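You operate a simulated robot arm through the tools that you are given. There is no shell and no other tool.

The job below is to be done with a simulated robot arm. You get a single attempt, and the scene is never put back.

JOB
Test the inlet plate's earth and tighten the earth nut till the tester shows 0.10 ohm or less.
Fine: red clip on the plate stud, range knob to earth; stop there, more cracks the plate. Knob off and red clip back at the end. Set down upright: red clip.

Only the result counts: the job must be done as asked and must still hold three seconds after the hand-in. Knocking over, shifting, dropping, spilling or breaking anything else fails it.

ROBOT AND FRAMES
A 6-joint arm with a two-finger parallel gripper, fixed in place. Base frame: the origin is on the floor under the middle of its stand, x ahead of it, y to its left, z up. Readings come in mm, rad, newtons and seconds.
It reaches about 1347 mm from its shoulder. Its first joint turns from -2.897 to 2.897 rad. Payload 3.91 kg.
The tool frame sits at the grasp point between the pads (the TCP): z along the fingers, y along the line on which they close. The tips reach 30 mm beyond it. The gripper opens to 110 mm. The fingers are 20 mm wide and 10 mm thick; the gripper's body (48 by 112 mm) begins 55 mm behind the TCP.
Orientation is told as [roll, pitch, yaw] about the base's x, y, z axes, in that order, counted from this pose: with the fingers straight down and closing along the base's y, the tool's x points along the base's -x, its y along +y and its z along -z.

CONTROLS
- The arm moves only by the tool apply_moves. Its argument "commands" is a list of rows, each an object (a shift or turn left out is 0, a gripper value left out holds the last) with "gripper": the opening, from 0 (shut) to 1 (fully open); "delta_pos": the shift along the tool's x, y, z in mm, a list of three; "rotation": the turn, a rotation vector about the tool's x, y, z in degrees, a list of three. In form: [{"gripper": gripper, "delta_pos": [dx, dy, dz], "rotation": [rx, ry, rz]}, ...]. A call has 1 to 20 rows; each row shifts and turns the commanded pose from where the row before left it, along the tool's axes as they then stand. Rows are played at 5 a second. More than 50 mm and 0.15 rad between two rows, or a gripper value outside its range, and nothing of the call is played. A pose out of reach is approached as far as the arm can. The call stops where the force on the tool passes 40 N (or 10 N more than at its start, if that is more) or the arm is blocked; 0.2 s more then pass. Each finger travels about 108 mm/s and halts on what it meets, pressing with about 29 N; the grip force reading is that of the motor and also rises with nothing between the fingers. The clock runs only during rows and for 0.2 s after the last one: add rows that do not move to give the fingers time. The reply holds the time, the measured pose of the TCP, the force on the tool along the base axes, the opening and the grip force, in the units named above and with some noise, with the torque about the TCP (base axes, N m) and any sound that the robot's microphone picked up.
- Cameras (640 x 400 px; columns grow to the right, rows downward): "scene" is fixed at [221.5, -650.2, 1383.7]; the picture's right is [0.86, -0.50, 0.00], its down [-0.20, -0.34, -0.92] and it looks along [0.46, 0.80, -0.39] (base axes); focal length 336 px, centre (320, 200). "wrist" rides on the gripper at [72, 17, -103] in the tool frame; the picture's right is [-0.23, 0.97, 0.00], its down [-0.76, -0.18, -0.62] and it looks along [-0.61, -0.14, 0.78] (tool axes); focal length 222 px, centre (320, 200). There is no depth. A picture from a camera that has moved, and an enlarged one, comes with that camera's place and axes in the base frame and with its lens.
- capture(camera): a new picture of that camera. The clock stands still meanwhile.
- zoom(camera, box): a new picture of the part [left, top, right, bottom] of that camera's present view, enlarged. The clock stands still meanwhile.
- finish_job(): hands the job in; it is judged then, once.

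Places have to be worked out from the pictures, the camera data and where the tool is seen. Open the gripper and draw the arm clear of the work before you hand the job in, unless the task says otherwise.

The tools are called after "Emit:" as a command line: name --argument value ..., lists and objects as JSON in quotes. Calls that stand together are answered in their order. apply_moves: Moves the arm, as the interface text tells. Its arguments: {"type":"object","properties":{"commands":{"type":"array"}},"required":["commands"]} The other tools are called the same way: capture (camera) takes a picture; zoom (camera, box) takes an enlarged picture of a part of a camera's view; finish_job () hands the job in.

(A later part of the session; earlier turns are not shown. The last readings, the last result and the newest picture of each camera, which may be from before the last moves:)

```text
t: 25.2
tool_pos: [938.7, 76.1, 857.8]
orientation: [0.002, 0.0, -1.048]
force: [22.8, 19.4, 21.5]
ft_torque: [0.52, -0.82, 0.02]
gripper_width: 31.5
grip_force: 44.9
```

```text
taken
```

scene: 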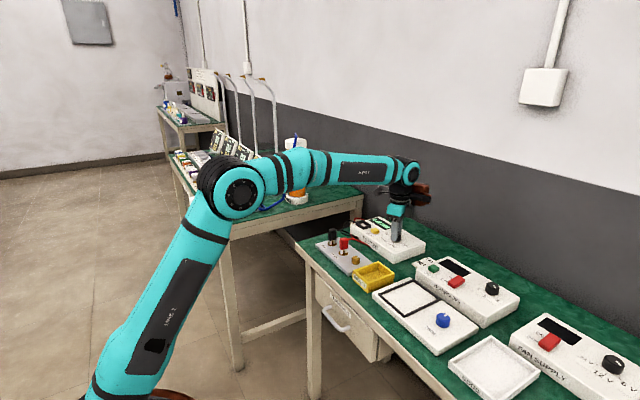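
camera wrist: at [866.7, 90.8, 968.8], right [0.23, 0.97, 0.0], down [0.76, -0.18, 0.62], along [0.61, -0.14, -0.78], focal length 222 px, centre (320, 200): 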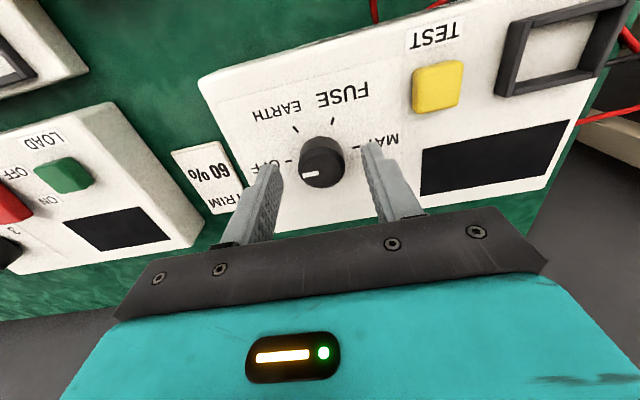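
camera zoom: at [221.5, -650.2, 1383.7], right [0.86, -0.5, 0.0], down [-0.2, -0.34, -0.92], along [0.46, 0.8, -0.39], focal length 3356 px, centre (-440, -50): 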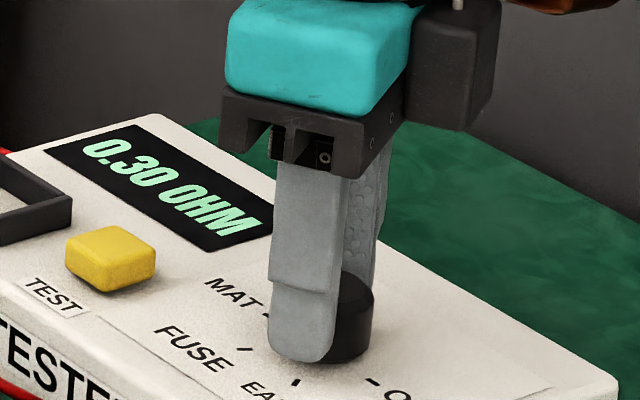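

The display already shows "0.30 OHM" with the knob on EARTH. I release the knob gently and rise to check where its mark points.

Emit:
apply_moves --commands '[{"gripper": 0.3}, {"gripper": 0.36}, {"gripper": 0.42}, {"gripper": 0.5}, {}, {"delta_pos": [0, 0, -10]}, {"delta_pos": [0, 0, -25]}, {"delta_pos": [0, 0, -35]}, {"delta_pos": [0, 0, -35]}, {}]'

Emit:
zoom --camera "scene" --box '[320, 205, 432, 275]'

Emit:
capture --camera "wrist"

```text
t: 27.4
tool_pos: [937.3, 73.3, 963.5]
orientation: [0.001, 0.001, -1.047]
force: [0.6, -0.1, 0.4]
ft_torque: [0.0, 0.0, 0.0]
gripper_width: 54.8
grip_force: 0.1
```

```text
5.71 times, centred on (376, 240) of scene
camera zoom: at [221.5, -650.2, 1383.7], right [0.86, -0.5, 0.0], down [-0.2, -0.34, -0.92], along [0.46, 0.8, -0.39], focal length 1918 px, centre (0, -29)
```

zoom: 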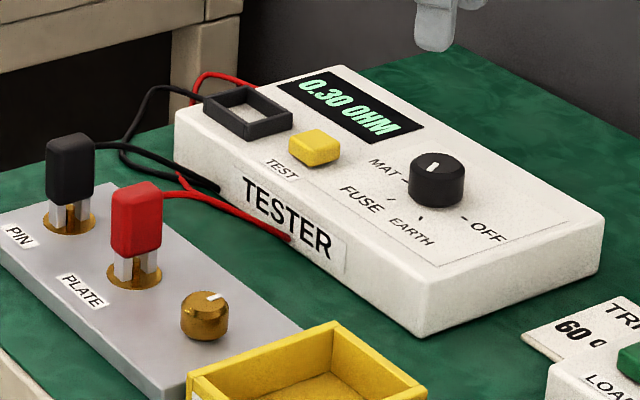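

```text
taken
camera wrist: at [916.9, 143.8, 1065.5], right [0.96, 0.29, 0.0], down [0.23, -0.75, 0.62], along [0.18, -0.6, -0.78], focal length 222 px, centre (320, 200)
```

wrist: 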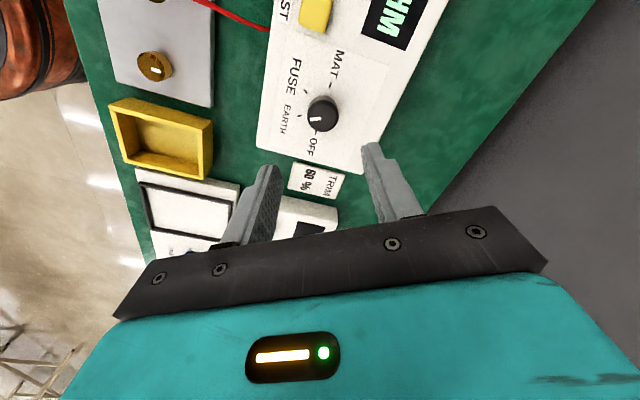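

The display holds 0.30 OHM live. I check the knob's mark and read the display closely.

Emit:
zoom --camera "wrist" --box '[270, 60, 398, 140]'

Emit:
zoom --camera "scene" --box '[362, 212, 402, 237]'

Emit:
zoom --camera "scene" --box '[340, 248, 372, 268]'

```text
5.00 times, centred on (334, 100) of wrist
camera zoom: at [916.9, 143.8, 1065.5], right [0.96, 0.29, 0.0], down [0.23, -0.75, 0.62], along [0.18, -0.6, -0.78], focal length 1111 px, centre (250, 700)
```

zoom: 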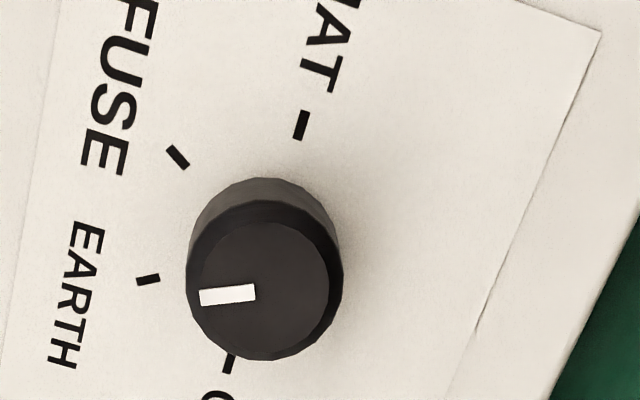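

```text
16.00 times, centred on (382, 224) of scene
camera zoom: at [221.5, -650.2, 1383.7], right [0.86, -0.5, 0.0], down [-0.2, -0.34, -0.92], along [0.46, 0.8, -0.39], focal length 5369 px, centre (-672, -192)
```

zoom: 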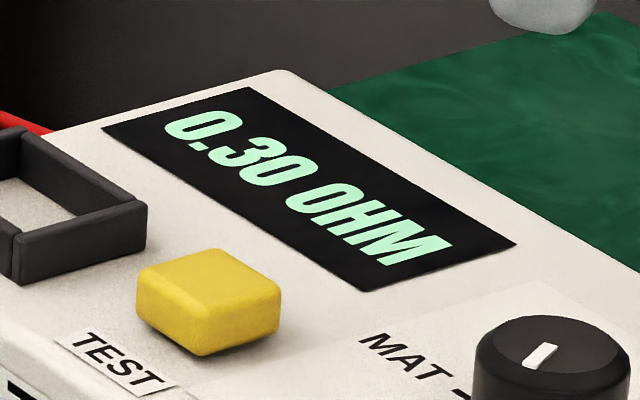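

```text
16.00 times, centred on (356, 258) of scene
camera zoom: at [221.5, -650.2, 1383.7], right [0.86, -0.5, 0.0], down [-0.2, -0.34, -0.92], along [0.46, 0.8, -0.39], focal length 5369 px, centre (-256, -728)
```

zoom: 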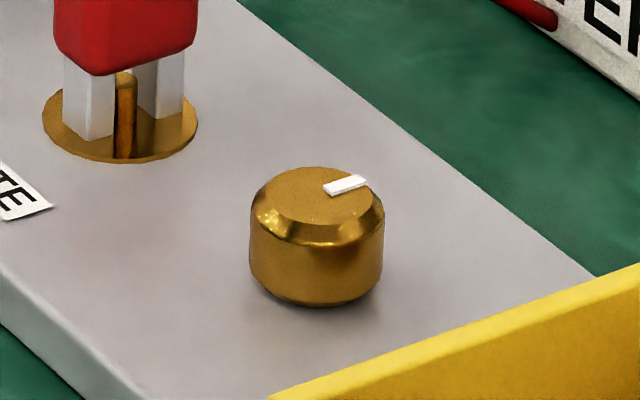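

The knob mark points right at EARTH and the panel reads 0.30 OHM continuously. I turn the wrist back to zero yaw and move over to hover above the nut to measure it.

Emit:
apply_moves --commands '[{"rotation": [0, 0, -7.5]}, {"rotation": [0, 0, -7.5]}, {"rotation": [0, 0, -7.5]}, {"rotation": [0, 0, -7.5]}, {"rotation": [0, 0, -7.5]}, {"rotation": [0, 0, -7.5]}, {"rotation": [0, 0, -7.5]}, {"rotation": [0, 0, -7.5]}, {"delta_pos": [34, -2.5, 2]}, {"delta_pos": [34, -2.5, 2]}, {"delta_pos": [34, -2.5, 2]}, {"delta_pos": [34, -2.5, 2]}, {"delta_pos": [34, -2.5, 2]}, {}]'

Emit:
capture --camera "wrist"

Emit:
zoom --camera "wrist" --box '[260, 80, 388, 160]'

Emit:
capture --camera "scene"

```text
t: 30.4
tool_pos: [769.7, 61.2, 952.3]
orientation: [-0.001, 0.001, 0.001]
force: [-0.3, 0.2, -0.8]
ft_torque: [0.0, 0.0, 0.0]
gripper_width: 54.8
grip_force: 0.0
```

```text
taken
camera wrist: at [697.6, 78.7, 1054.8], right [0.23, 0.97, 0.0], down [0.76, -0.18, 0.62], along [0.61, -0.14, -0.78], focal length 222 px, centre (320, 200)
```

wrist: 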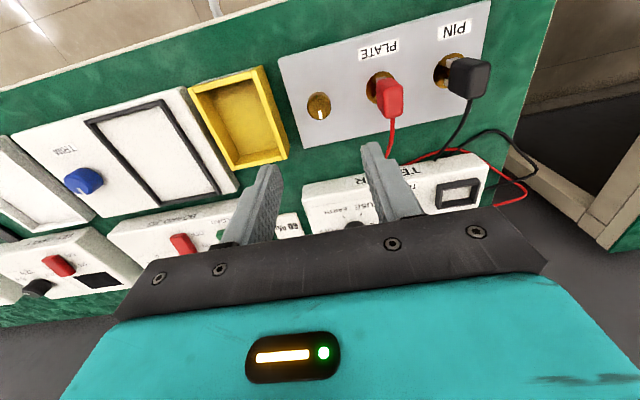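

```text
5.00 times, centred on (324, 120) of wrist
camera zoom: at [697.6, 78.7, 1054.8], right [0.23, 0.97, 0.0], down [0.76, -0.18, 0.62], along [0.61, -0.14, -0.78], focal length 1111 px, centre (300, 600)
```

zoom: 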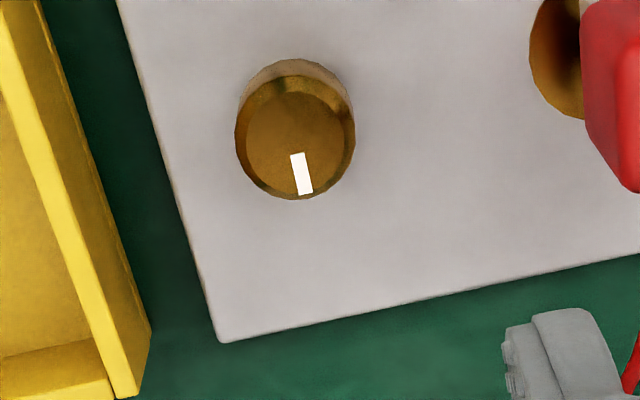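

```text
taken
```

scene: 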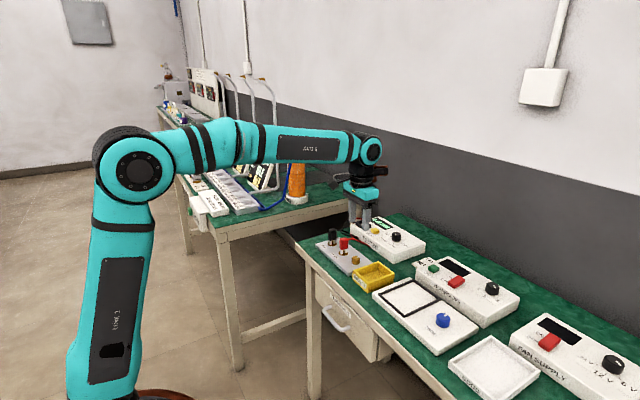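

The nut centre is at (766.5, 61.7), about 26 mm across, top z≈810; the tray edge at y≈19 leaves room. I correct 3 mm in x, narrow the fingers to about 44 mm and descend to just above it.

Emit:
apply_moves --commands '[{"gripper": 0.4, "delta_pos": [3.1, 0, 25]}, {"delta_pos": [0, 0, 30]}, {"delta_pos": [0, 0, 30]}, {"delta_pos": [0, 0, 20]}, {}]'

Emit:
capture --camera "wrist"

Emit:
zoom --camera "scene" --box '[320, 205, 400, 255]'

```text
t: 31.6
tool_pos: [766.1, 62.2, 848.1]
orientation: [0.001, 0.001, -0.002]
force: [-1.0, 0.7, -1.1]
ft_torque: [-0.03, 0.02, -0.02]
gripper_width: 44.0
grip_force: 0.1
```

```text
taken
camera wrist: at [694.8, 78.3, 949.7], right [0.23, 0.97, 0.0], down [0.76, -0.18, 0.62], along [0.61, -0.14, -0.78], focal length 222 px, centre (320, 200)
```

wrist: 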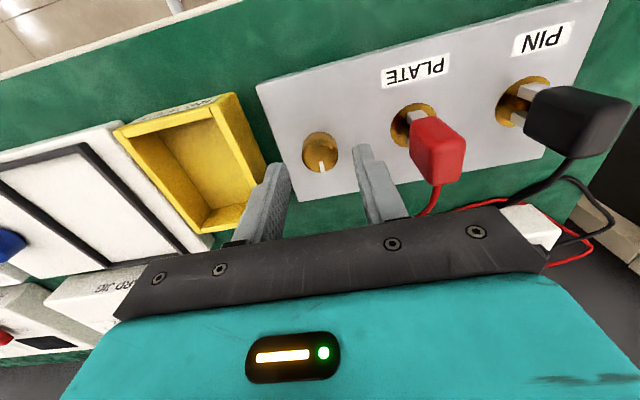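

```text
8.00 times, centred on (360, 230) of scene
camera zoom: at [221.5, -650.2, 1383.7], right [0.86, -0.5, 0.0], down [-0.2, -0.34, -0.92], along [0.46, 0.8, -0.39], focal length 2685 px, centre (0, -40)
```

zoom: 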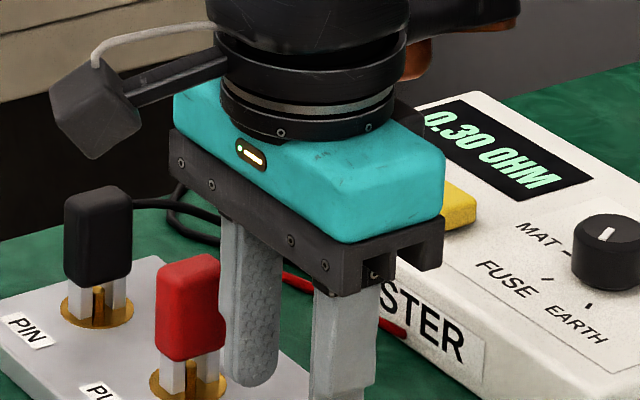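

The display remains readable past the gripper and the nut is centred on the tool axis. I descend the last 19.5 mm and close gently on the nut.

Emit:
apply_moves --commands '[{"delta_pos": [0, 0.3, 10]}, {"delta_pos": [0, 0, 6]}, {"delta_pos": [0, 0, 3.5]}, {}]'

Emit:
zoom --camera "scene" --box '[330, 210, 410, 260]'

Emit:
capture --camera "wrist"

```text
t: 32.6
tool_pos: [765.9, 61.6, 828.6]
orientation: [0.0, 0.001, 0.0]
force: [0.9, 0.6, 0.1]
ft_torque: [0.02, 0.02, 0.02]
gripper_width: 44.0
grip_force: 0.0
```

```text
8.00 times, centred on (370, 235) of scene
camera zoom: at [221.5, -650.2, 1383.7], right [0.86, -0.5, 0.0], down [-0.2, -0.34, -0.92], along [0.46, 0.8, -0.39], focal length 2685 px, centre (-80, -80)
```

zoom: 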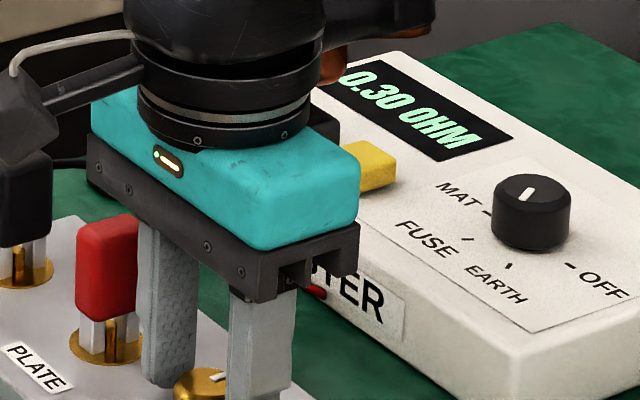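

```text
taken
camera wrist: at [694.7, 79.0, 930.2], right [0.23, 0.97, 0.0], down [0.76, -0.18, 0.62], along [0.61, -0.14, -0.78], focal length 222 px, centre (320, 200)
```

wrist: 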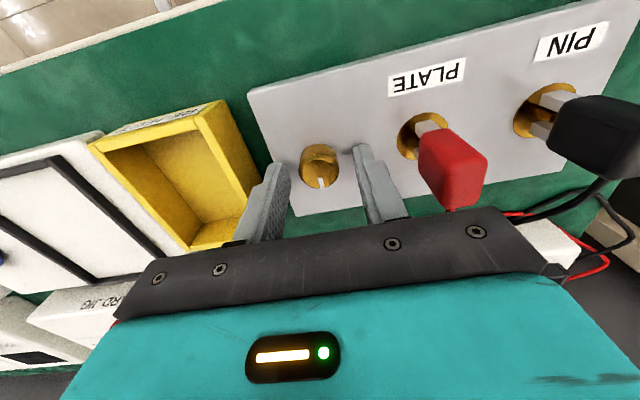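

All clear and the reading is still visible. I close slowly onto the nut.

Emit:
apply_moves --commands '[{"gripper": 0.32}, {"gripper": 0.28}, {"gripper": 0.26}, {"gripper": 0.24}, {"gripper": 0.2}, {"gripper": 0.15}, {"gripper": 0.15}]'

Emit:
zoom --camera "scene" --box '[330, 210, 410, 260]'

```text
t: 34.2
tool_pos: [766.5, 60.9, 829.0]
orientation: [0.0, 0.001, 0.001]
force: [-0.7, -4.5, 0.0]
ft_torque: [-0.16, 0.04, -0.01]
gripper_width: 25.5
grip_force: 45.1
```

```text
8.00 times, centred on (370, 235) of scene
camera zoom: at [221.5, -650.2, 1383.7], right [0.86, -0.5, 0.0], down [-0.2, -0.34, -0.92], along [0.46, 0.8, -0.39], focal length 2685 px, centre (-80, -80)
```

zoom: 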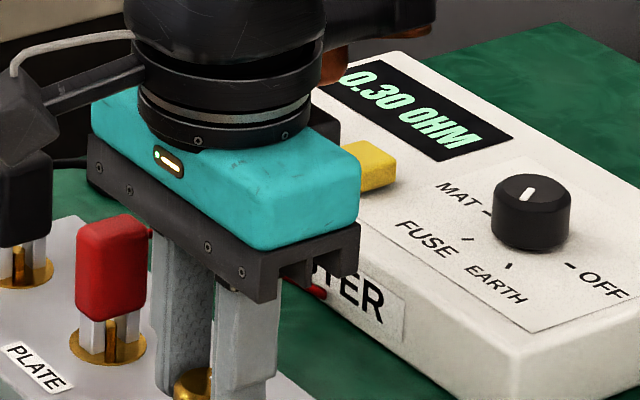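

The nut is gripped at 25.5 mm. I turn it 10° clockwise and read the display.

Emit:
apply_moves --commands '[{"rotation": [0, 0, 5]}, {"rotation": [0, 0, 5]}, {}]'

Emit:
zoom --camera "scene" --box '[340, 210, 404, 250]'

```text
t: 35.0
tool_pos: [767.4, 61.4, 828.2]
orientation: [0.001, 0.001, -0.177]
force: [-7.4, -8.7, -6.2]
ft_torque: [-0.39, -0.08, 0.03]
gripper_width: 25.3
grip_force: 45.2
```

```text
10.00 times, centred on (372, 230) of scene
camera zoom: at [221.5, -650.2, 1383.7], right [0.86, -0.5, 0.0], down [-0.2, -0.34, -0.92], along [0.46, 0.8, -0.39], focal length 3356 px, centre (-200, -100)
```

zoom: 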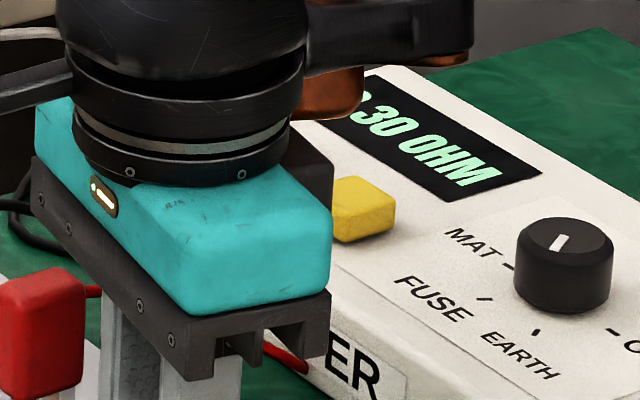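

The display still ends in ".30". I turn a further 10° and also look at the nut's mark to see that it follows.

Emit:
apply_moves --commands '[{"rotation": [0, 0, 5]}, {"rotation": [0, 0, 5]}, {}]'

Emit:
zoom --camera "scene" --box '[340, 210, 404, 250]'

Emit:
zoom --camera "wrist" --box '[270, 110, 370, 220]'

```text
t: 35.8
tool_pos: [765.4, 61.1, 828.0]
orientation: [-0.001, -0.001, -0.35]
force: [-2.1, -18.2, -6.1]
ft_torque: [-0.46, 0.22, 0.01]
gripper_width: 25.7
grip_force: 45.1
```

```text
10.00 times, centred on (372, 230) of scene
camera zoom: at [221.5, -650.2, 1383.7], right [0.86, -0.5, 0.0], down [-0.2, -0.34, -0.92], along [0.46, 0.8, -0.39], focal length 3356 px, centre (-200, -100)
```

zoom: 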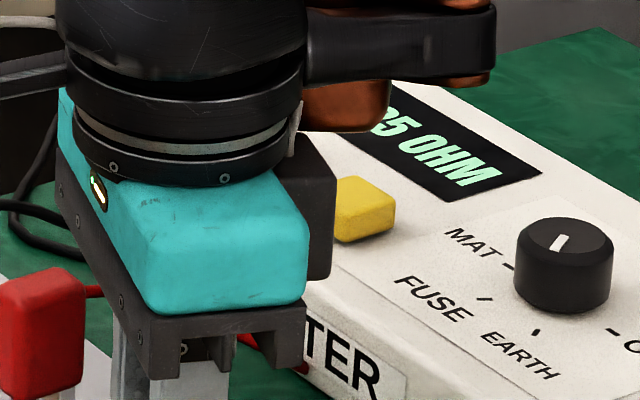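

```text
3.64 times, centred on (320, 165) of wrist
camera zoom: at [704.9, 102.0, 930.3], right [0.55, 0.84, 0.0], down [0.65, -0.43, 0.62], along [0.52, -0.34, -0.78], focal length 808 px, centre (320, 327)
```

zoom: 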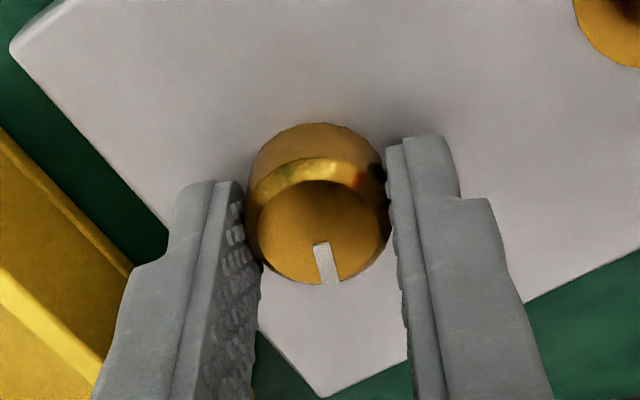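

The last digits changed to "?5", partly hidden behind the wrist. I release the nut and ratchet back to zero yaw, where the display can be read fully, to be sure it went down.

Emit:
apply_moves --commands '[{"gripper": 0.28}, {"gripper": 0.34}, {"gripper": 0.4}, {"rotation": [0, 0, -5]}, {"rotation": [0, 0, -5]}, {"rotation": [0, 0, -5]}, {"rotation": [0, 0, -5]}, {}]'

Emit:
zoom --camera "scene" --box '[340, 210, 404, 250]'

Emit:
zoom --camera "wrist" --box '[270, 110, 370, 220]'

```text
t: 37.6
tool_pos: [765.9, 63.2, 827.9]
orientation: [-0.001, 0.0, 0.0]
force: [1.4, -0.1, 0.4]
ft_torque: [-0.01, 0.04, -0.02]
gripper_width: 43.9
grip_force: 0.1
```

```text
10.00 times, centred on (372, 230) of scene
camera zoom: at [221.5, -650.2, 1383.7], right [0.86, -0.5, 0.0], down [-0.2, -0.34, -0.92], along [0.46, 0.8, -0.39], focal length 3356 px, centre (-200, -100)
```

zoom: 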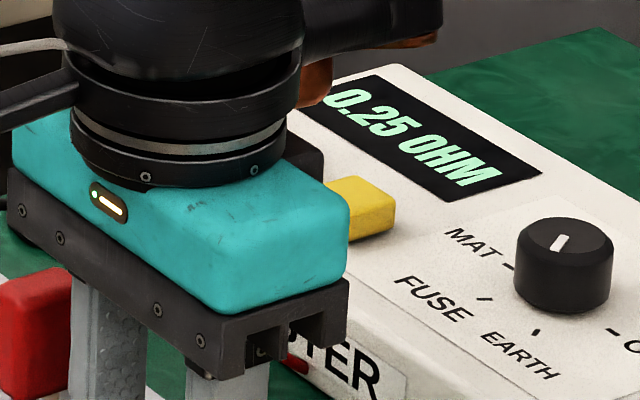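

```text
3.64 times, centred on (320, 165) of wrist
camera zoom: at [694.2, 78.9, 930.0], right [0.23, 0.97, 0.0], down [0.76, -0.18, 0.62], along [0.61, -0.14, -0.78], focal length 808 px, centre (320, 327)
```

zoom: 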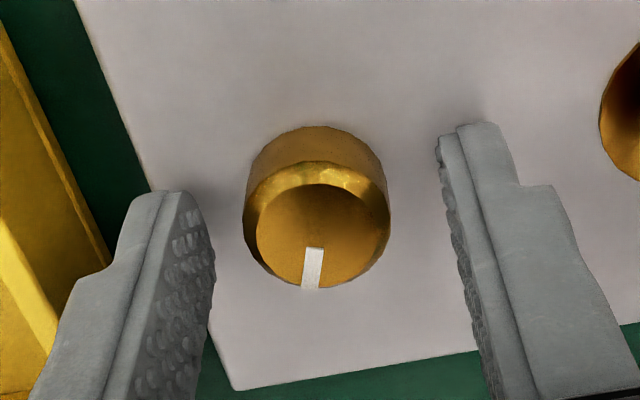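

It reads 0.25 OHM, so clockwise tightens. I ratchet back another 30° with the fingers open (nudging 1 mm in x to centre on the nut), then re-grip and continue in 5° steps.

Emit:
apply_moves --commands '[{"gripper": 0.4, "delta_pos": [-1, 0, 0]}, {"rotation": [0, 0, -6]}, {"rotation": [0, 0, -6]}, {"rotation": [0, 0, -6]}, {"rotation": [0, 0, -6]}, {"rotation": [0, 0, -6]}, {}]'

Emit:
zoom --camera "scene" --box '[340, 210, 404, 250]'

Emit:
zoom --camera "wrist" --box '[270, 110, 370, 220]'

```text
t: 39.2
tool_pos: [764.8, 62.0, 827.8]
orientation: [0.0, 0.0, 0.523]
force: [0.9, -0.1, 0.8]
ft_torque: [0.0, -0.02, -0.03]
gripper_width: 43.9
grip_force: 0.1
```

```text
10.00 times, centred on (372, 230) of scene
camera zoom: at [221.5, -650.2, 1383.7], right [0.86, -0.5, 0.0], down [-0.2, -0.34, -0.92], along [0.46, 0.8, -0.39], focal length 3356 px, centre (-200, -100)
```

zoom: 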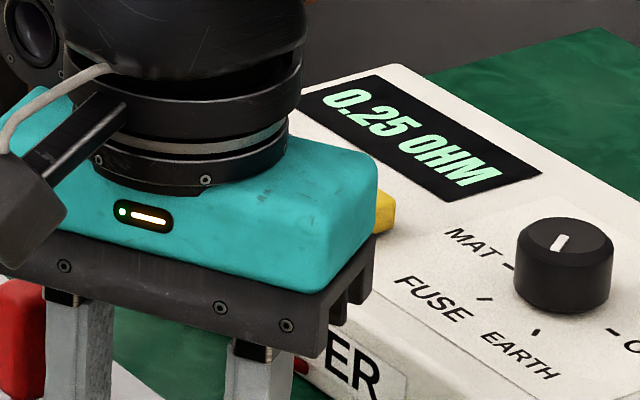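

```text
3.64 times, centred on (320, 165) of wrist
camera zoom: at [695.9, 40.2, 930.2], right [-0.29, 0.96, 0.0], down [0.75, 0.23, 0.62], along [0.6, 0.18, -0.78], focal length 808 px, centre (320, 327)
```

zoom: 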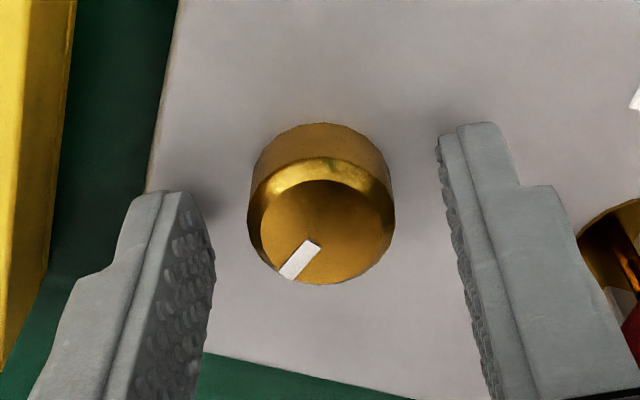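

The display is fully visible here and the nut is centred. I grip again and turn 5° to take up, reading after it.

Emit:
apply_moves --commands '[{"gripper": 0.32}, {"gripper": 0.28}, {"gripper": 0.26}, {"gripper": 0.24}, {"gripper": 0.2}, {"gripper": 0.15}, {"gripper": 0.15}, {"rotation": [0, 0, 5]}, {}]'

Emit:
zoom --camera "scene" --box '[340, 210, 404, 250]'

```text
t: 41.2
tool_pos: [765.8, 62.9, 827.9]
orientation: [0.0, 0.002, 0.437]
force: [-8.2, 4.2, -4.4]
ft_torque: [0.35, -0.22, -0.04]
gripper_width: 25.7
grip_force: 44.9
```

```text
10.00 times, centred on (372, 230) of scene
camera zoom: at [221.5, -650.2, 1383.7], right [0.86, -0.5, 0.0], down [-0.2, -0.34, -0.92], along [0.46, 0.8, -0.39], focal length 3356 px, centre (-200, -100)
```

zoom: 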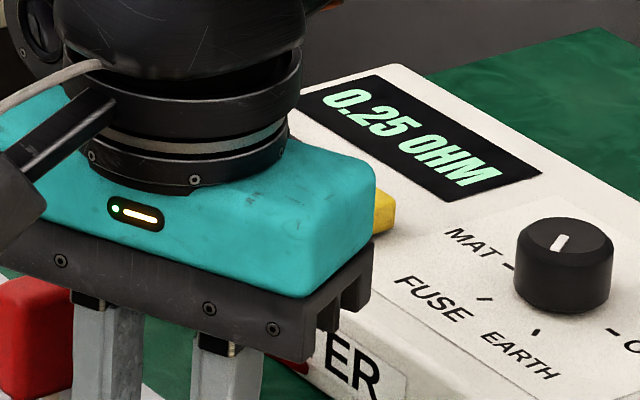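

Still 0.25 OHM. Another 5°.

Emit:
apply_moves --commands '[{"rotation": [0, 0, 5]}, {}]'

Emit:
zoom --camera "scene" --box '[340, 210, 404, 250]'

```text
t: 41.8
tool_pos: [767.0, 61.2, 827.6]
orientation: [0.002, 0.001, 0.349]
force: [-14.8, 4.9, -3.1]
ft_torque: [0.01, 0.67, 0.01]
gripper_width: 25.3
grip_force: 44.8
```

```text
10.00 times, centred on (372, 230) of scene
camera zoom: at [221.5, -650.2, 1383.7], right [0.86, -0.5, 0.0], down [-0.2, -0.34, -0.92], along [0.46, 0.8, -0.39], focal length 3356 px, centre (-200, -100)
```

zoom: 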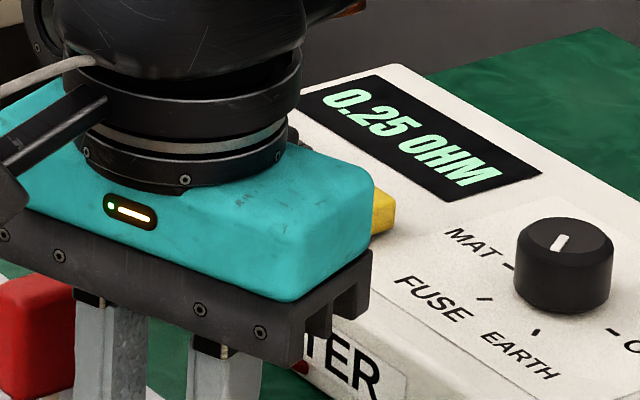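

Still 0.25 OHM at 30° total. I turn 5° more.

Emit:
apply_moves --commands '[{"rotation": [0, 0, 5]}, {}]'

Emit:
zoom --camera "scene" --box '[340, 210, 404, 250]'

Emit:
zoom --camera "wrist" --box '[270, 110, 370, 220]'

```text
t: 42.4
tool_pos: [766.8, 61.1, 827.5]
orientation: [0.001, 0.0, 0.262]
force: [-15.3, 5.2, -6.3]
ft_torque: [0.1, 0.66, -0.01]
gripper_width: 25.8
grip_force: 45.6
```

```text
10.00 times, centred on (372, 230) of scene
camera zoom: at [221.5, -650.2, 1383.7], right [0.86, -0.5, 0.0], down [-0.2, -0.34, -0.92], along [0.46, 0.8, -0.39], focal length 3356 px, centre (-200, -100)
```

zoom: 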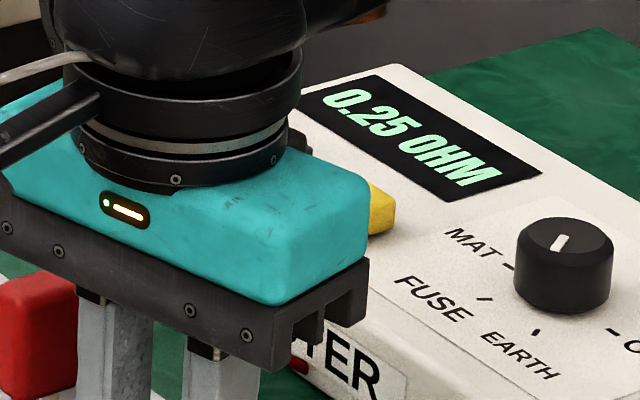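

```text
3.64 times, centred on (320, 165) of wrist
camera zoom: at [692.8, 59.6, 930.2], right [-0.03, 1.0, 0.0], down [0.78, 0.03, 0.62], along [0.62, 0.02, -0.78], focal length 808 px, centre (320, 327)
```

zoom: 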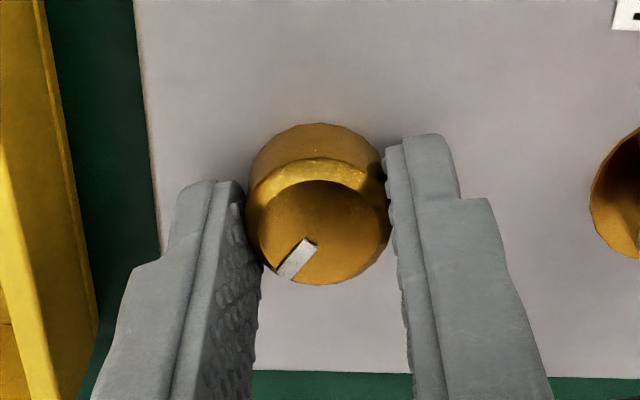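

The mark follows the fingers (about 35° total), reading 0.25. I continue another 5°.

Emit:
apply_moves --commands '[{"rotation": [0, 0, 5]}, {}]'

Emit:
zoom --camera "scene" --box '[340, 210, 404, 250]'

```text
t: 43.0
tool_pos: [766.8, 62.8, 827.1]
orientation: [-0.002, -0.001, 0.173]
force: [-19.2, 2.5, -5.5]
ft_torque: [-0.05, 0.97, 0.0]
gripper_width: 25.3
grip_force: 44.8
```

```text
10.00 times, centred on (372, 230) of scene
camera zoom: at [221.5, -650.2, 1383.7], right [0.86, -0.5, 0.0], down [-0.2, -0.34, -0.92], along [0.46, 0.8, -0.39], focal length 3356 px, centre (-200, -100)
```

zoom: 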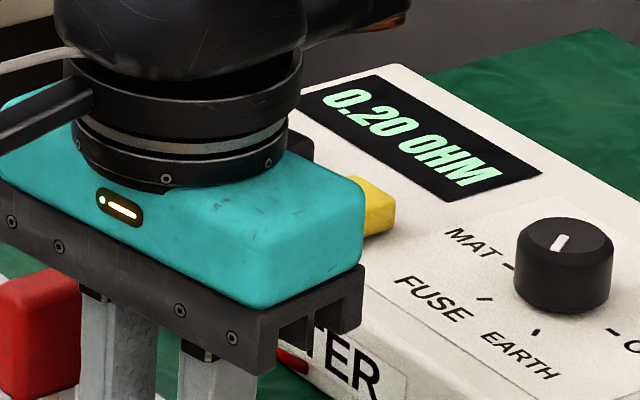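

It dropped to 0.20 OHM at about 40° total, i.e. roughly 0.05 per 18–20°. Side force is building up, so I release, nudge 1.2 mm in +y to centre on the nut, ratchet back 30° and re-check.

Emit:
apply_moves --commands '[{"gripper": 0.28}, {"gripper": 0.34}, {"gripper": 0.4}, {"delta_pos": [-0.4, 1.15, 0]}, {"rotation": [0, 0, -6]}, {"rotation": [0, 0, -6]}, {"rotation": [0, 0, -6]}, {"rotation": [0, 0, -6]}, {"rotation": [0, 0, -6]}, {}]'

Emit:
zoom --camera "scene" --box '[340, 210, 404, 250]'

Emit:
zoom --camera "wrist" --box '[270, 110, 370, 220]'

```text
t: 45.2
tool_pos: [767.6, 63.5, 827.7]
orientation: [0.0, 0.0, 0.701]
force: [-1.0, 0.0, -0.7]
ft_torque: [-0.02, -0.01, -0.01]
gripper_width: 44.0
grip_force: 0.0
```

```text
10.00 times, centred on (372, 230) of scene
camera zoom: at [221.5, -650.2, 1383.7], right [0.86, -0.5, 0.0], down [-0.2, -0.34, -0.92], along [0.46, 0.8, -0.39], focal length 3356 px, centre (-200, -100)
```

zoom: 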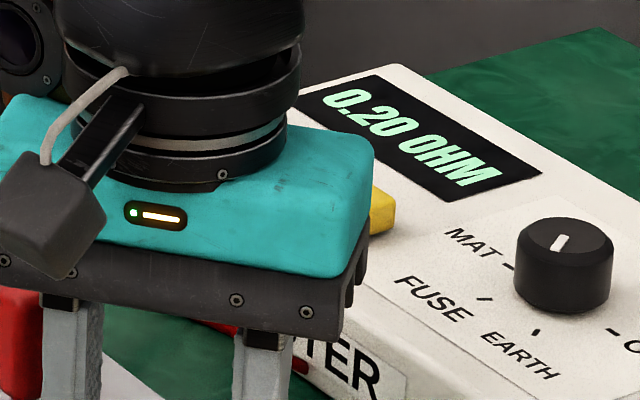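

```text
3.64 times, centred on (320, 165) of wrist
camera zoom: at [701.7, 30.0, 930.2], right [-0.45, 0.89, 0.0], down [0.7, 0.35, 0.62], along [0.56, 0.28, -0.78], focal length 808 px, centre (320, 327)
```

zoom: 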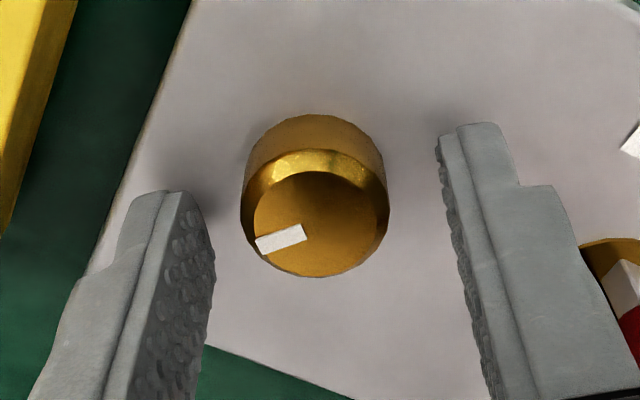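

0.20 OHM holds and the nut sits within 1 mm of the tool axis. I grip again and turn 10°, then read.

Emit:
apply_moves --commands '[{"gripper": 0.32, "delta_pos": [0.4, 0, 0]}, {"gripper": 0.28}, {"gripper": 0.26}, {"gripper": 0.24}, {"gripper": 0.2}, {"gripper": 0.15}, {"gripper": 0.15}, {"rotation": [0, 0, 5]}, {"rotation": [0, 0, 5]}, {}]'

Emit:
zoom --camera "scene" --box '[340, 210, 404, 250]'

```text
t: 47.4
tool_pos: [767.4, 63.6, 827.2]
orientation: [0.001, 0.001, 0.522]
force: [0.0, -8.3, 1.6]
ft_torque: [-0.16, -0.09, -0.01]
gripper_width: 25.1
grip_force: 45.2
```

```text
10.00 times, centred on (372, 230) of scene
camera zoom: at [221.5, -650.2, 1383.7], right [0.86, -0.5, 0.0], down [-0.2, -0.34, -0.92], along [0.46, 0.8, -0.39], focal length 3356 px, centre (-200, -100)
```

zoom: 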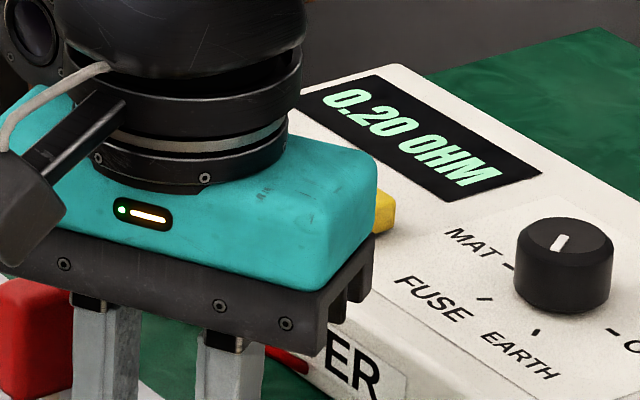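

Still 0.20 OHM at about 50°. I go on 5° and read.

Emit:
apply_moves --commands '[{"rotation": [0, 0, 5]}, {}]'

Emit:
zoom --camera "scene" --box '[340, 210, 404, 250]'

```text
t: 48.0
tool_pos: [766.6, 62.1, 827.1]
orientation: [0.0, 0.0, 0.435]
force: [2.6, -14.4, 2.9]
ft_torque: [-0.75, 0.47, 0.02]
gripper_width: 25.4
grip_force: 45.2
```

```text
10.00 times, centred on (372, 230) of scene
camera zoom: at [221.5, -650.2, 1383.7], right [0.86, -0.5, 0.0], down [-0.2, -0.34, -0.92], along [0.46, 0.8, -0.39], focal length 3356 px, centre (-200, -100)
```

zoom: 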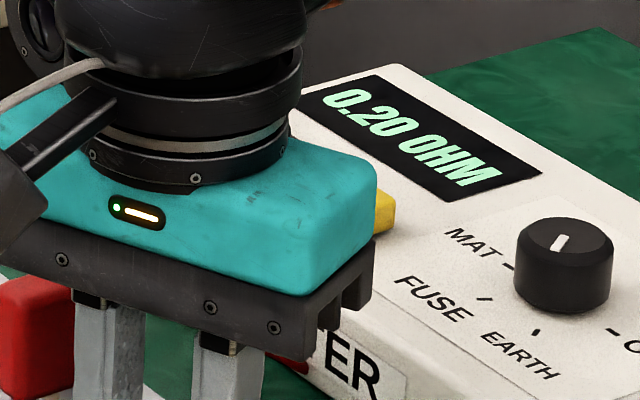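

Still 0.20 OHM at about 55°. Another 5°.

Emit:
apply_moves --commands '[{"rotation": [0, 0, 5]}, {}]'

Emit:
zoom --camera "scene" --box '[340, 210, 404, 250]'

```text
t: 48.6
tool_pos: [765.9, 61.5, 828.0]
orientation: [0.001, 0.0, 0.347]
force: [0.9, -17.0, 6.9]
ft_torque: [-0.91, 1.01, 0.04]
gripper_width: 25.5
grip_force: 44.8
```

```text
10.00 times, centred on (372, 230) of scene
camera zoom: at [221.5, -650.2, 1383.7], right [0.86, -0.5, 0.0], down [-0.2, -0.34, -0.92], along [0.46, 0.8, -0.39], focal length 3356 px, centre (-200, -100)
```

zoom: 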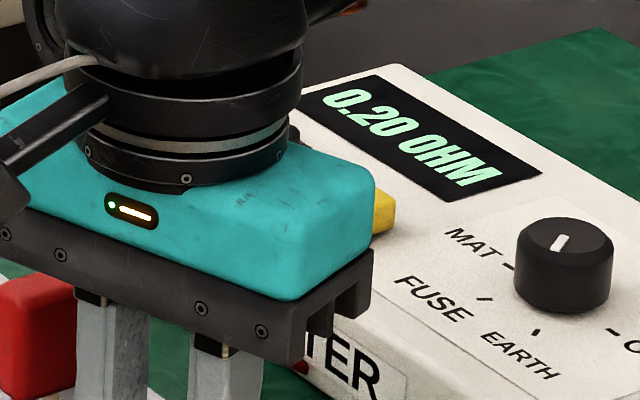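

Still 0.20 OHM at about 60°. I turn 4° more and check that the nut follows without slipping.

Emit:
apply_moves --commands '[{"rotation": [0, 0, 4]}, {}]'

Emit:
zoom --camera "scene" --box '[340, 210, 404, 250]'

Emit:
zoom --camera "wrist" --box '[270, 110, 370, 220]'

```text
t: 49.2
tool_pos: [767.3, 62.7, 827.6]
orientation: [0.0, 0.0, 0.278]
force: [9.1, -16.4, 6.2]
ft_torque: [-0.57, -0.14, 0.07]
gripper_width: 25.4
grip_force: 45.0
```

```text
10.00 times, centred on (372, 230) of scene
camera zoom: at [221.5, -650.2, 1383.7], right [0.86, -0.5, 0.0], down [-0.2, -0.34, -0.92], along [0.46, 0.8, -0.39], focal length 3356 px, centre (-200, -100)
```

zoom: 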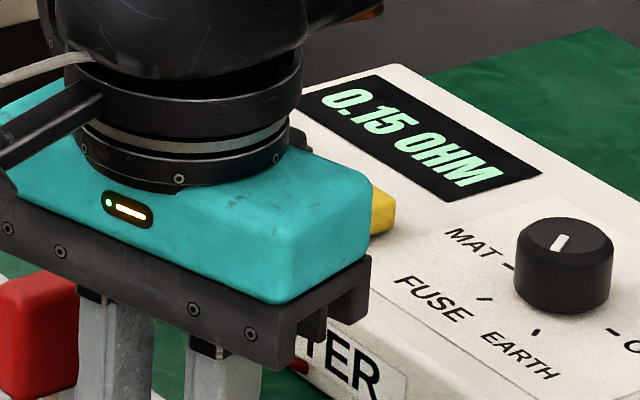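

```text
3.64 times, centred on (320, 165) of wrist
camera zoom: at [693.4, 58.6, 930.2], right [-0.05, 1.0, 0.0], down [0.78, 0.04, 0.62], along [0.62, 0.03, -0.78], focal length 808 px, centre (320, 327)
```

zoom: 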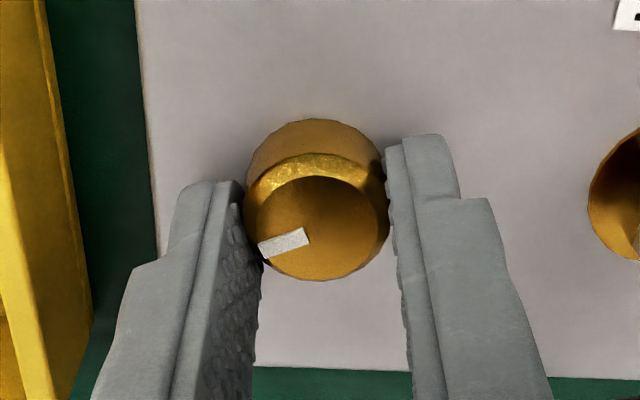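

Now 0.15 OHM at about 64°, and the nut follows without slip; steps come about every 22°. I release to relieve side force, re-centre slightly, ratchet back 30° and re-grip.

Emit:
apply_moves --commands '[{"gripper": 0.28}, {"gripper": 0.34}, {"gripper": 0.4}, {"delta_pos": [0.7, -0.2, 0]}, {"rotation": [0, 0, -6]}, {"rotation": [0, 0, -6]}, {"rotation": [0, 0, -6]}, {"rotation": [0, 0, -6]}, {"rotation": [0, 0, -6]}, {}]'

Emit:
zoom --camera "scene" --box '[340, 210, 404, 250]'

Emit:
zoom --camera "wrist" --box '[270, 110, 370, 220]'

```text
t: 51.4
tool_pos: [764.9, 62.6, 828.1]
orientation: [-0.001, 0.0, 0.803]
force: [0.1, -0.3, -0.3]
ft_torque: [0.01, -0.02, 0.01]
gripper_width: 43.8
grip_force: 0.1
```

```text
10.00 times, centred on (372, 230) of scene
camera zoom: at [221.5, -650.2, 1383.7], right [0.86, -0.5, 0.0], down [-0.2, -0.34, -0.92], along [0.46, 0.8, -0.39], focal length 3356 px, centre (-200, -100)
```

zoom: 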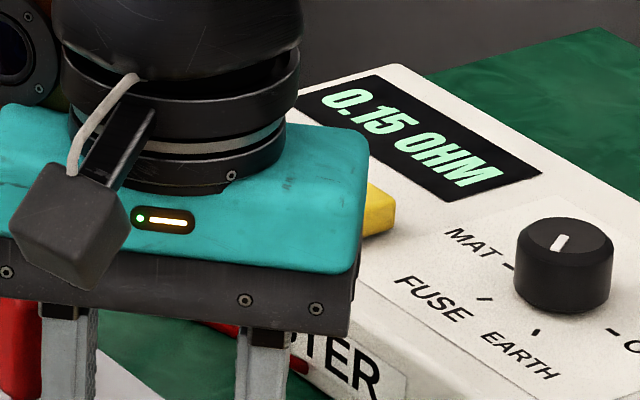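

```text
3.64 times, centred on (320, 165) of wrist
camera zoom: at [704.2, 22.2, 930.1], right [-0.54, 0.84, 0.0], down [0.66, 0.42, 0.62], along [0.52, 0.34, -0.78], focal length 808 px, centre (320, 327)
```

zoom: 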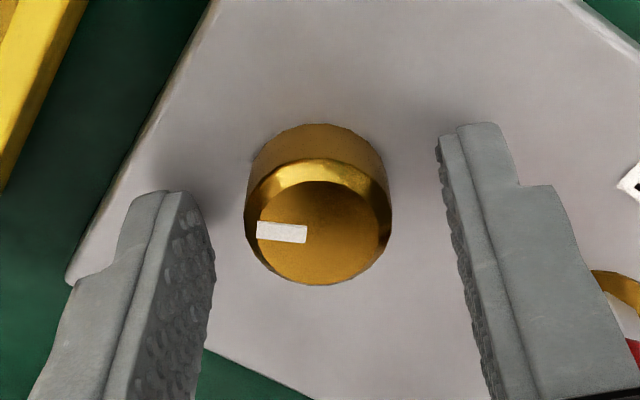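

0.15 OHM holds and the nut is well centred. I grip and turn 10° (to about 74°), then read.

Emit:
apply_moves --commands '[{"gripper": 0.32, "delta_pos": [-0.4, 0.4, 0]}, {"gripper": 0.28}, {"gripper": 0.26}, {"gripper": 0.24}, {"gripper": 0.2}, {"gripper": 0.15}, {"gripper": 0.15}, {"rotation": [0, 0, 5]}, {"rotation": [0, 0, 5]}, {}]'

Emit:
zoom --camera "scene" --box '[340, 210, 404, 250]'

```text
t: 53.6
tool_pos: [766.7, 63.4, 827.0]
orientation: [-0.001, -0.001, 0.625]
force: [16.5, -5.6, 6.7]
ft_torque: [-0.37, -0.17, 0.0]
gripper_width: 25.4
grip_force: 44.6
```

```text
10.00 times, centred on (372, 230) of scene
camera zoom: at [221.5, -650.2, 1383.7], right [0.86, -0.5, 0.0], down [-0.2, -0.34, -0.92], along [0.46, 0.8, -0.39], focal length 3356 px, centre (-200, -100)
```

zoom: 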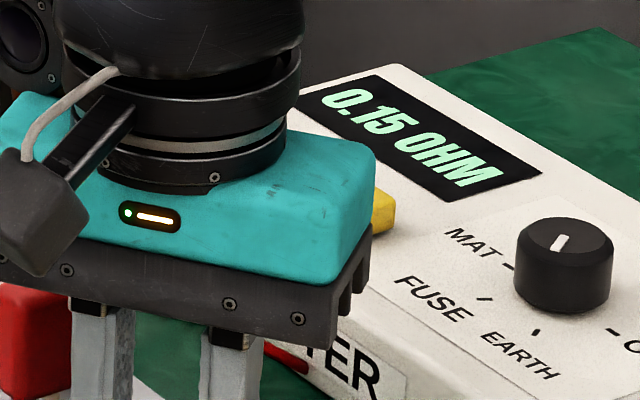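

Still 0.15 OHM at about 74°. From here I use 3° steps.

Emit:
apply_moves --commands '[{"rotation": [0, 0, 3]}, {}]'

Emit:
zoom --camera "scene" --box '[340, 210, 404, 250]'

```text
t: 54.2
tool_pos: [766.1, 64.0, 827.7]
orientation: [-0.001, -0.001, 0.573]
force: [28.2, -5.5, 9.4]
ft_torque: [-0.12, -1.1, 0.07]
gripper_width: 25.4
grip_force: 45.4
```

```text
10.00 times, centred on (372, 230) of scene
camera zoom: at [221.5, -650.2, 1383.7], right [0.86, -0.5, 0.0], down [-0.2, -0.34, -0.92], along [0.46, 0.8, -0.39], focal length 3356 px, centre (-200, -100)
```

zoom: 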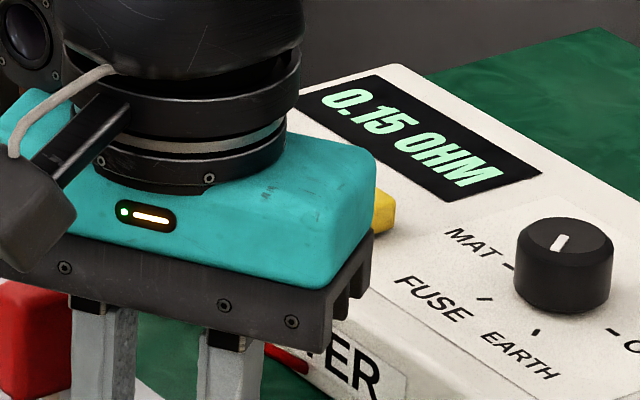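

Side force rose to 28 N in +x, meaning the tool sits slightly too far in −x. I yield 0.7 mm in +x while holding, and read the force again before turning more.

Emit:
apply_moves --commands '[{"delta_pos": [-0.53, -0.47, 0]}, {}]'

```text
t: 54.8
tool_pos: [765.7, 62.5, 827.0]
orientation: [0.001, 0.001, 0.576]
force: [13.8, -5.1, 6.3]
ft_torque: [0.01, -0.53, 0.0]
gripper_width: 25.3
grip_force: 44.7
```

Side force halved to 14 N. I yield a little more and turn 3°.

Emit:
apply_moves --commands '[{"delta_pos": [-0.4, -0.35, 0]}, {"rotation": [0, 0, 3]}, {}]'

Emit:
zoom --camera "scene" --box '[340, 210, 404, 250]'

```text
t: 55.6
tool_pos: [766.4, 63.3, 827.6]
orientation: [0.001, 0.001, 0.523]
force: [-0.3, -3.7, 4.3]
ft_torque: [-0.44, 0.53, -0.02]
gripper_width: 25.6
grip_force: 45.0
```

```text
10.00 times, centred on (372, 230) of scene
camera zoom: at [221.5, -650.2, 1383.7], right [0.86, -0.5, 0.0], down [-0.2, -0.34, -0.92], along [0.46, 0.8, -0.39], focal length 3356 px, centre (-200, -100)
```

zoom: 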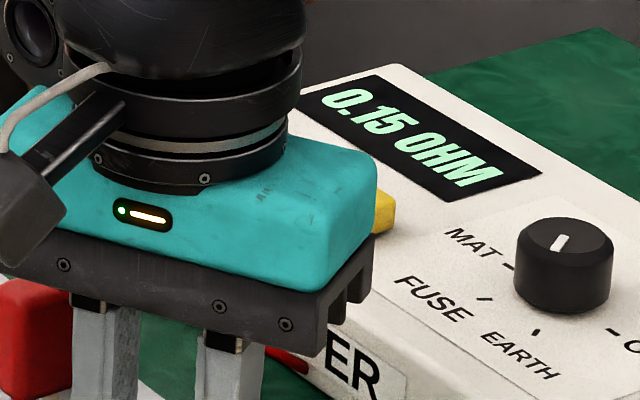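

Force is nearly gone, reading 0.15 OHM at about 80°. I turn 2° more.

Emit:
apply_moves --commands '[{"rotation": [0, 0, 2]}, {}]'

Emit:
zoom --camera "scene" --box '[340, 210, 404, 250]'

```text
t: 56.2
tool_pos: [765.8, 62.5, 826.8]
orientation: [-0.001, 0.0, 0.488]
force: [-6.7, -2.5, 2.4]
ft_torque: [-0.11, 0.23, 0.02]
gripper_width: 25.7
grip_force: 45.2
```

```text
10.00 times, centred on (372, 230) of scene
camera zoom: at [221.5, -650.2, 1383.7], right [0.86, -0.5, 0.0], down [-0.2, -0.34, -0.92], along [0.46, 0.8, -0.39], focal length 3356 px, centre (-200, -100)
```

zoom: 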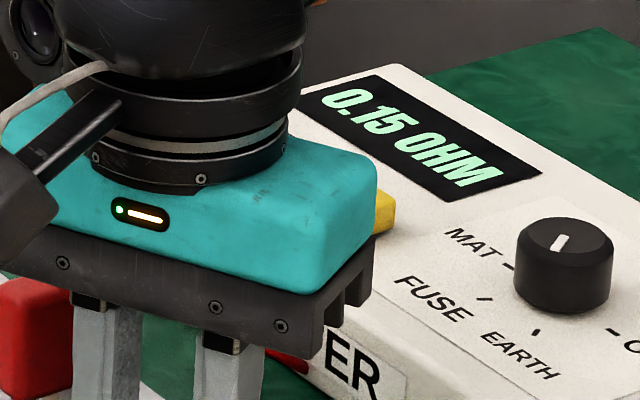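

Still 0.15 OHM at about 82°. Another 2°.

Emit:
apply_moves --commands '[{"rotation": [0, 0, 2]}, {}]'

Emit:
zoom --camera "scene" --box '[340, 210, 404, 250]'

```text
t: 56.8
tool_pos: [766.5, 62.0, 828.6]
orientation: [-0.001, -0.001, 0.453]
force: [-11.6, -4.2, -0.1]
ft_torque: [-0.21, 0.5, -0.03]
gripper_width: 25.7
grip_force: 45.0
```

```text
10.00 times, centred on (372, 230) of scene
camera zoom: at [221.5, -650.2, 1383.7], right [0.86, -0.5, 0.0], down [-0.2, -0.34, -0.92], along [0.46, 0.8, -0.39], focal length 3356 px, centre (-200, -100)
```

zoom: 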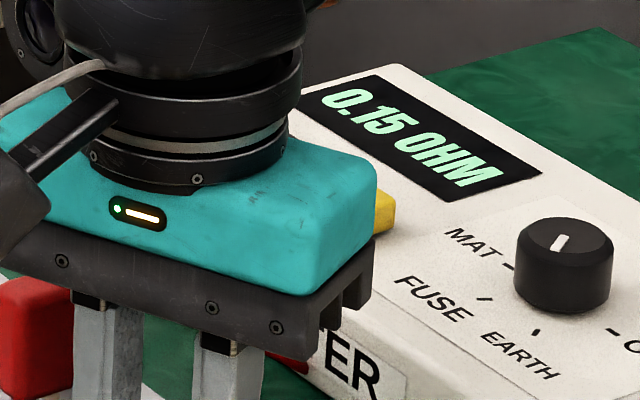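

Still 0.15 OHM at about 84°. Another 2°.

Emit:
apply_moves --commands '[{"rotation": [0, 0, 2]}, {}]'

Emit:
zoom --camera "scene" --box '[340, 210, 404, 250]'

Emit:
zoom --camera "wrist" --box '[270, 110, 370, 220]'

```text
t: 57.4
tool_pos: [766.4, 62.9, 827.5]
orientation: [0.0, 0.0, 0.417]
force: [-9.1, -8.0, 4.1]
ft_torque: [-0.57, 0.9, 0.01]
gripper_width: 25.6
grip_force: 45.2
```

```text
10.00 times, centred on (372, 230) of scene
camera zoom: at [221.5, -650.2, 1383.7], right [0.86, -0.5, 0.0], down [-0.2, -0.34, -0.92], along [0.46, 0.8, -0.39], focal length 3356 px, centre (-200, -100)
```

zoom: 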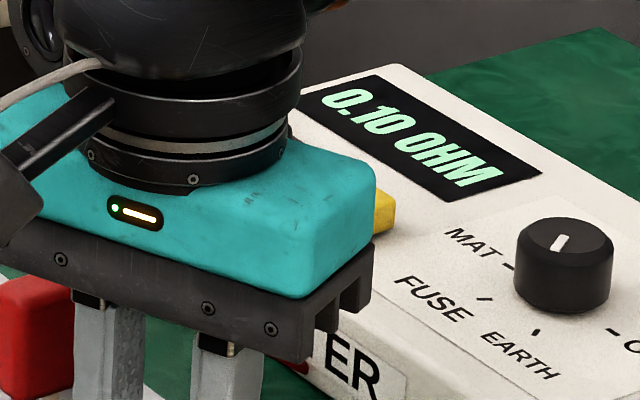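

```text
3.64 times, centred on (320, 165) of wrist
camera zoom: at [694.3, 48.4, 930.1], right [-0.19, 0.98, 0.0], down [0.77, 0.15, 0.62], along [0.61, 0.12, -0.78], focal length 808 px, centre (320, 327)
```

zoom: 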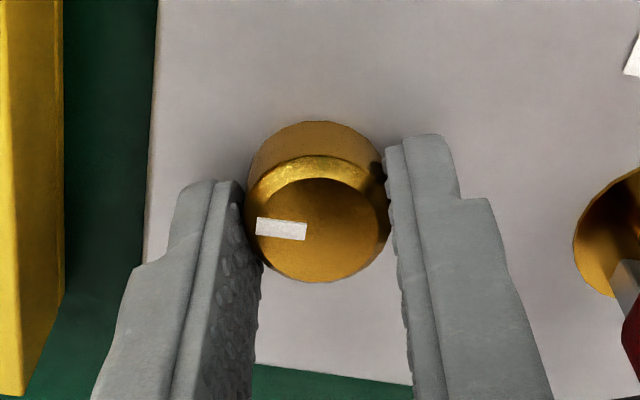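

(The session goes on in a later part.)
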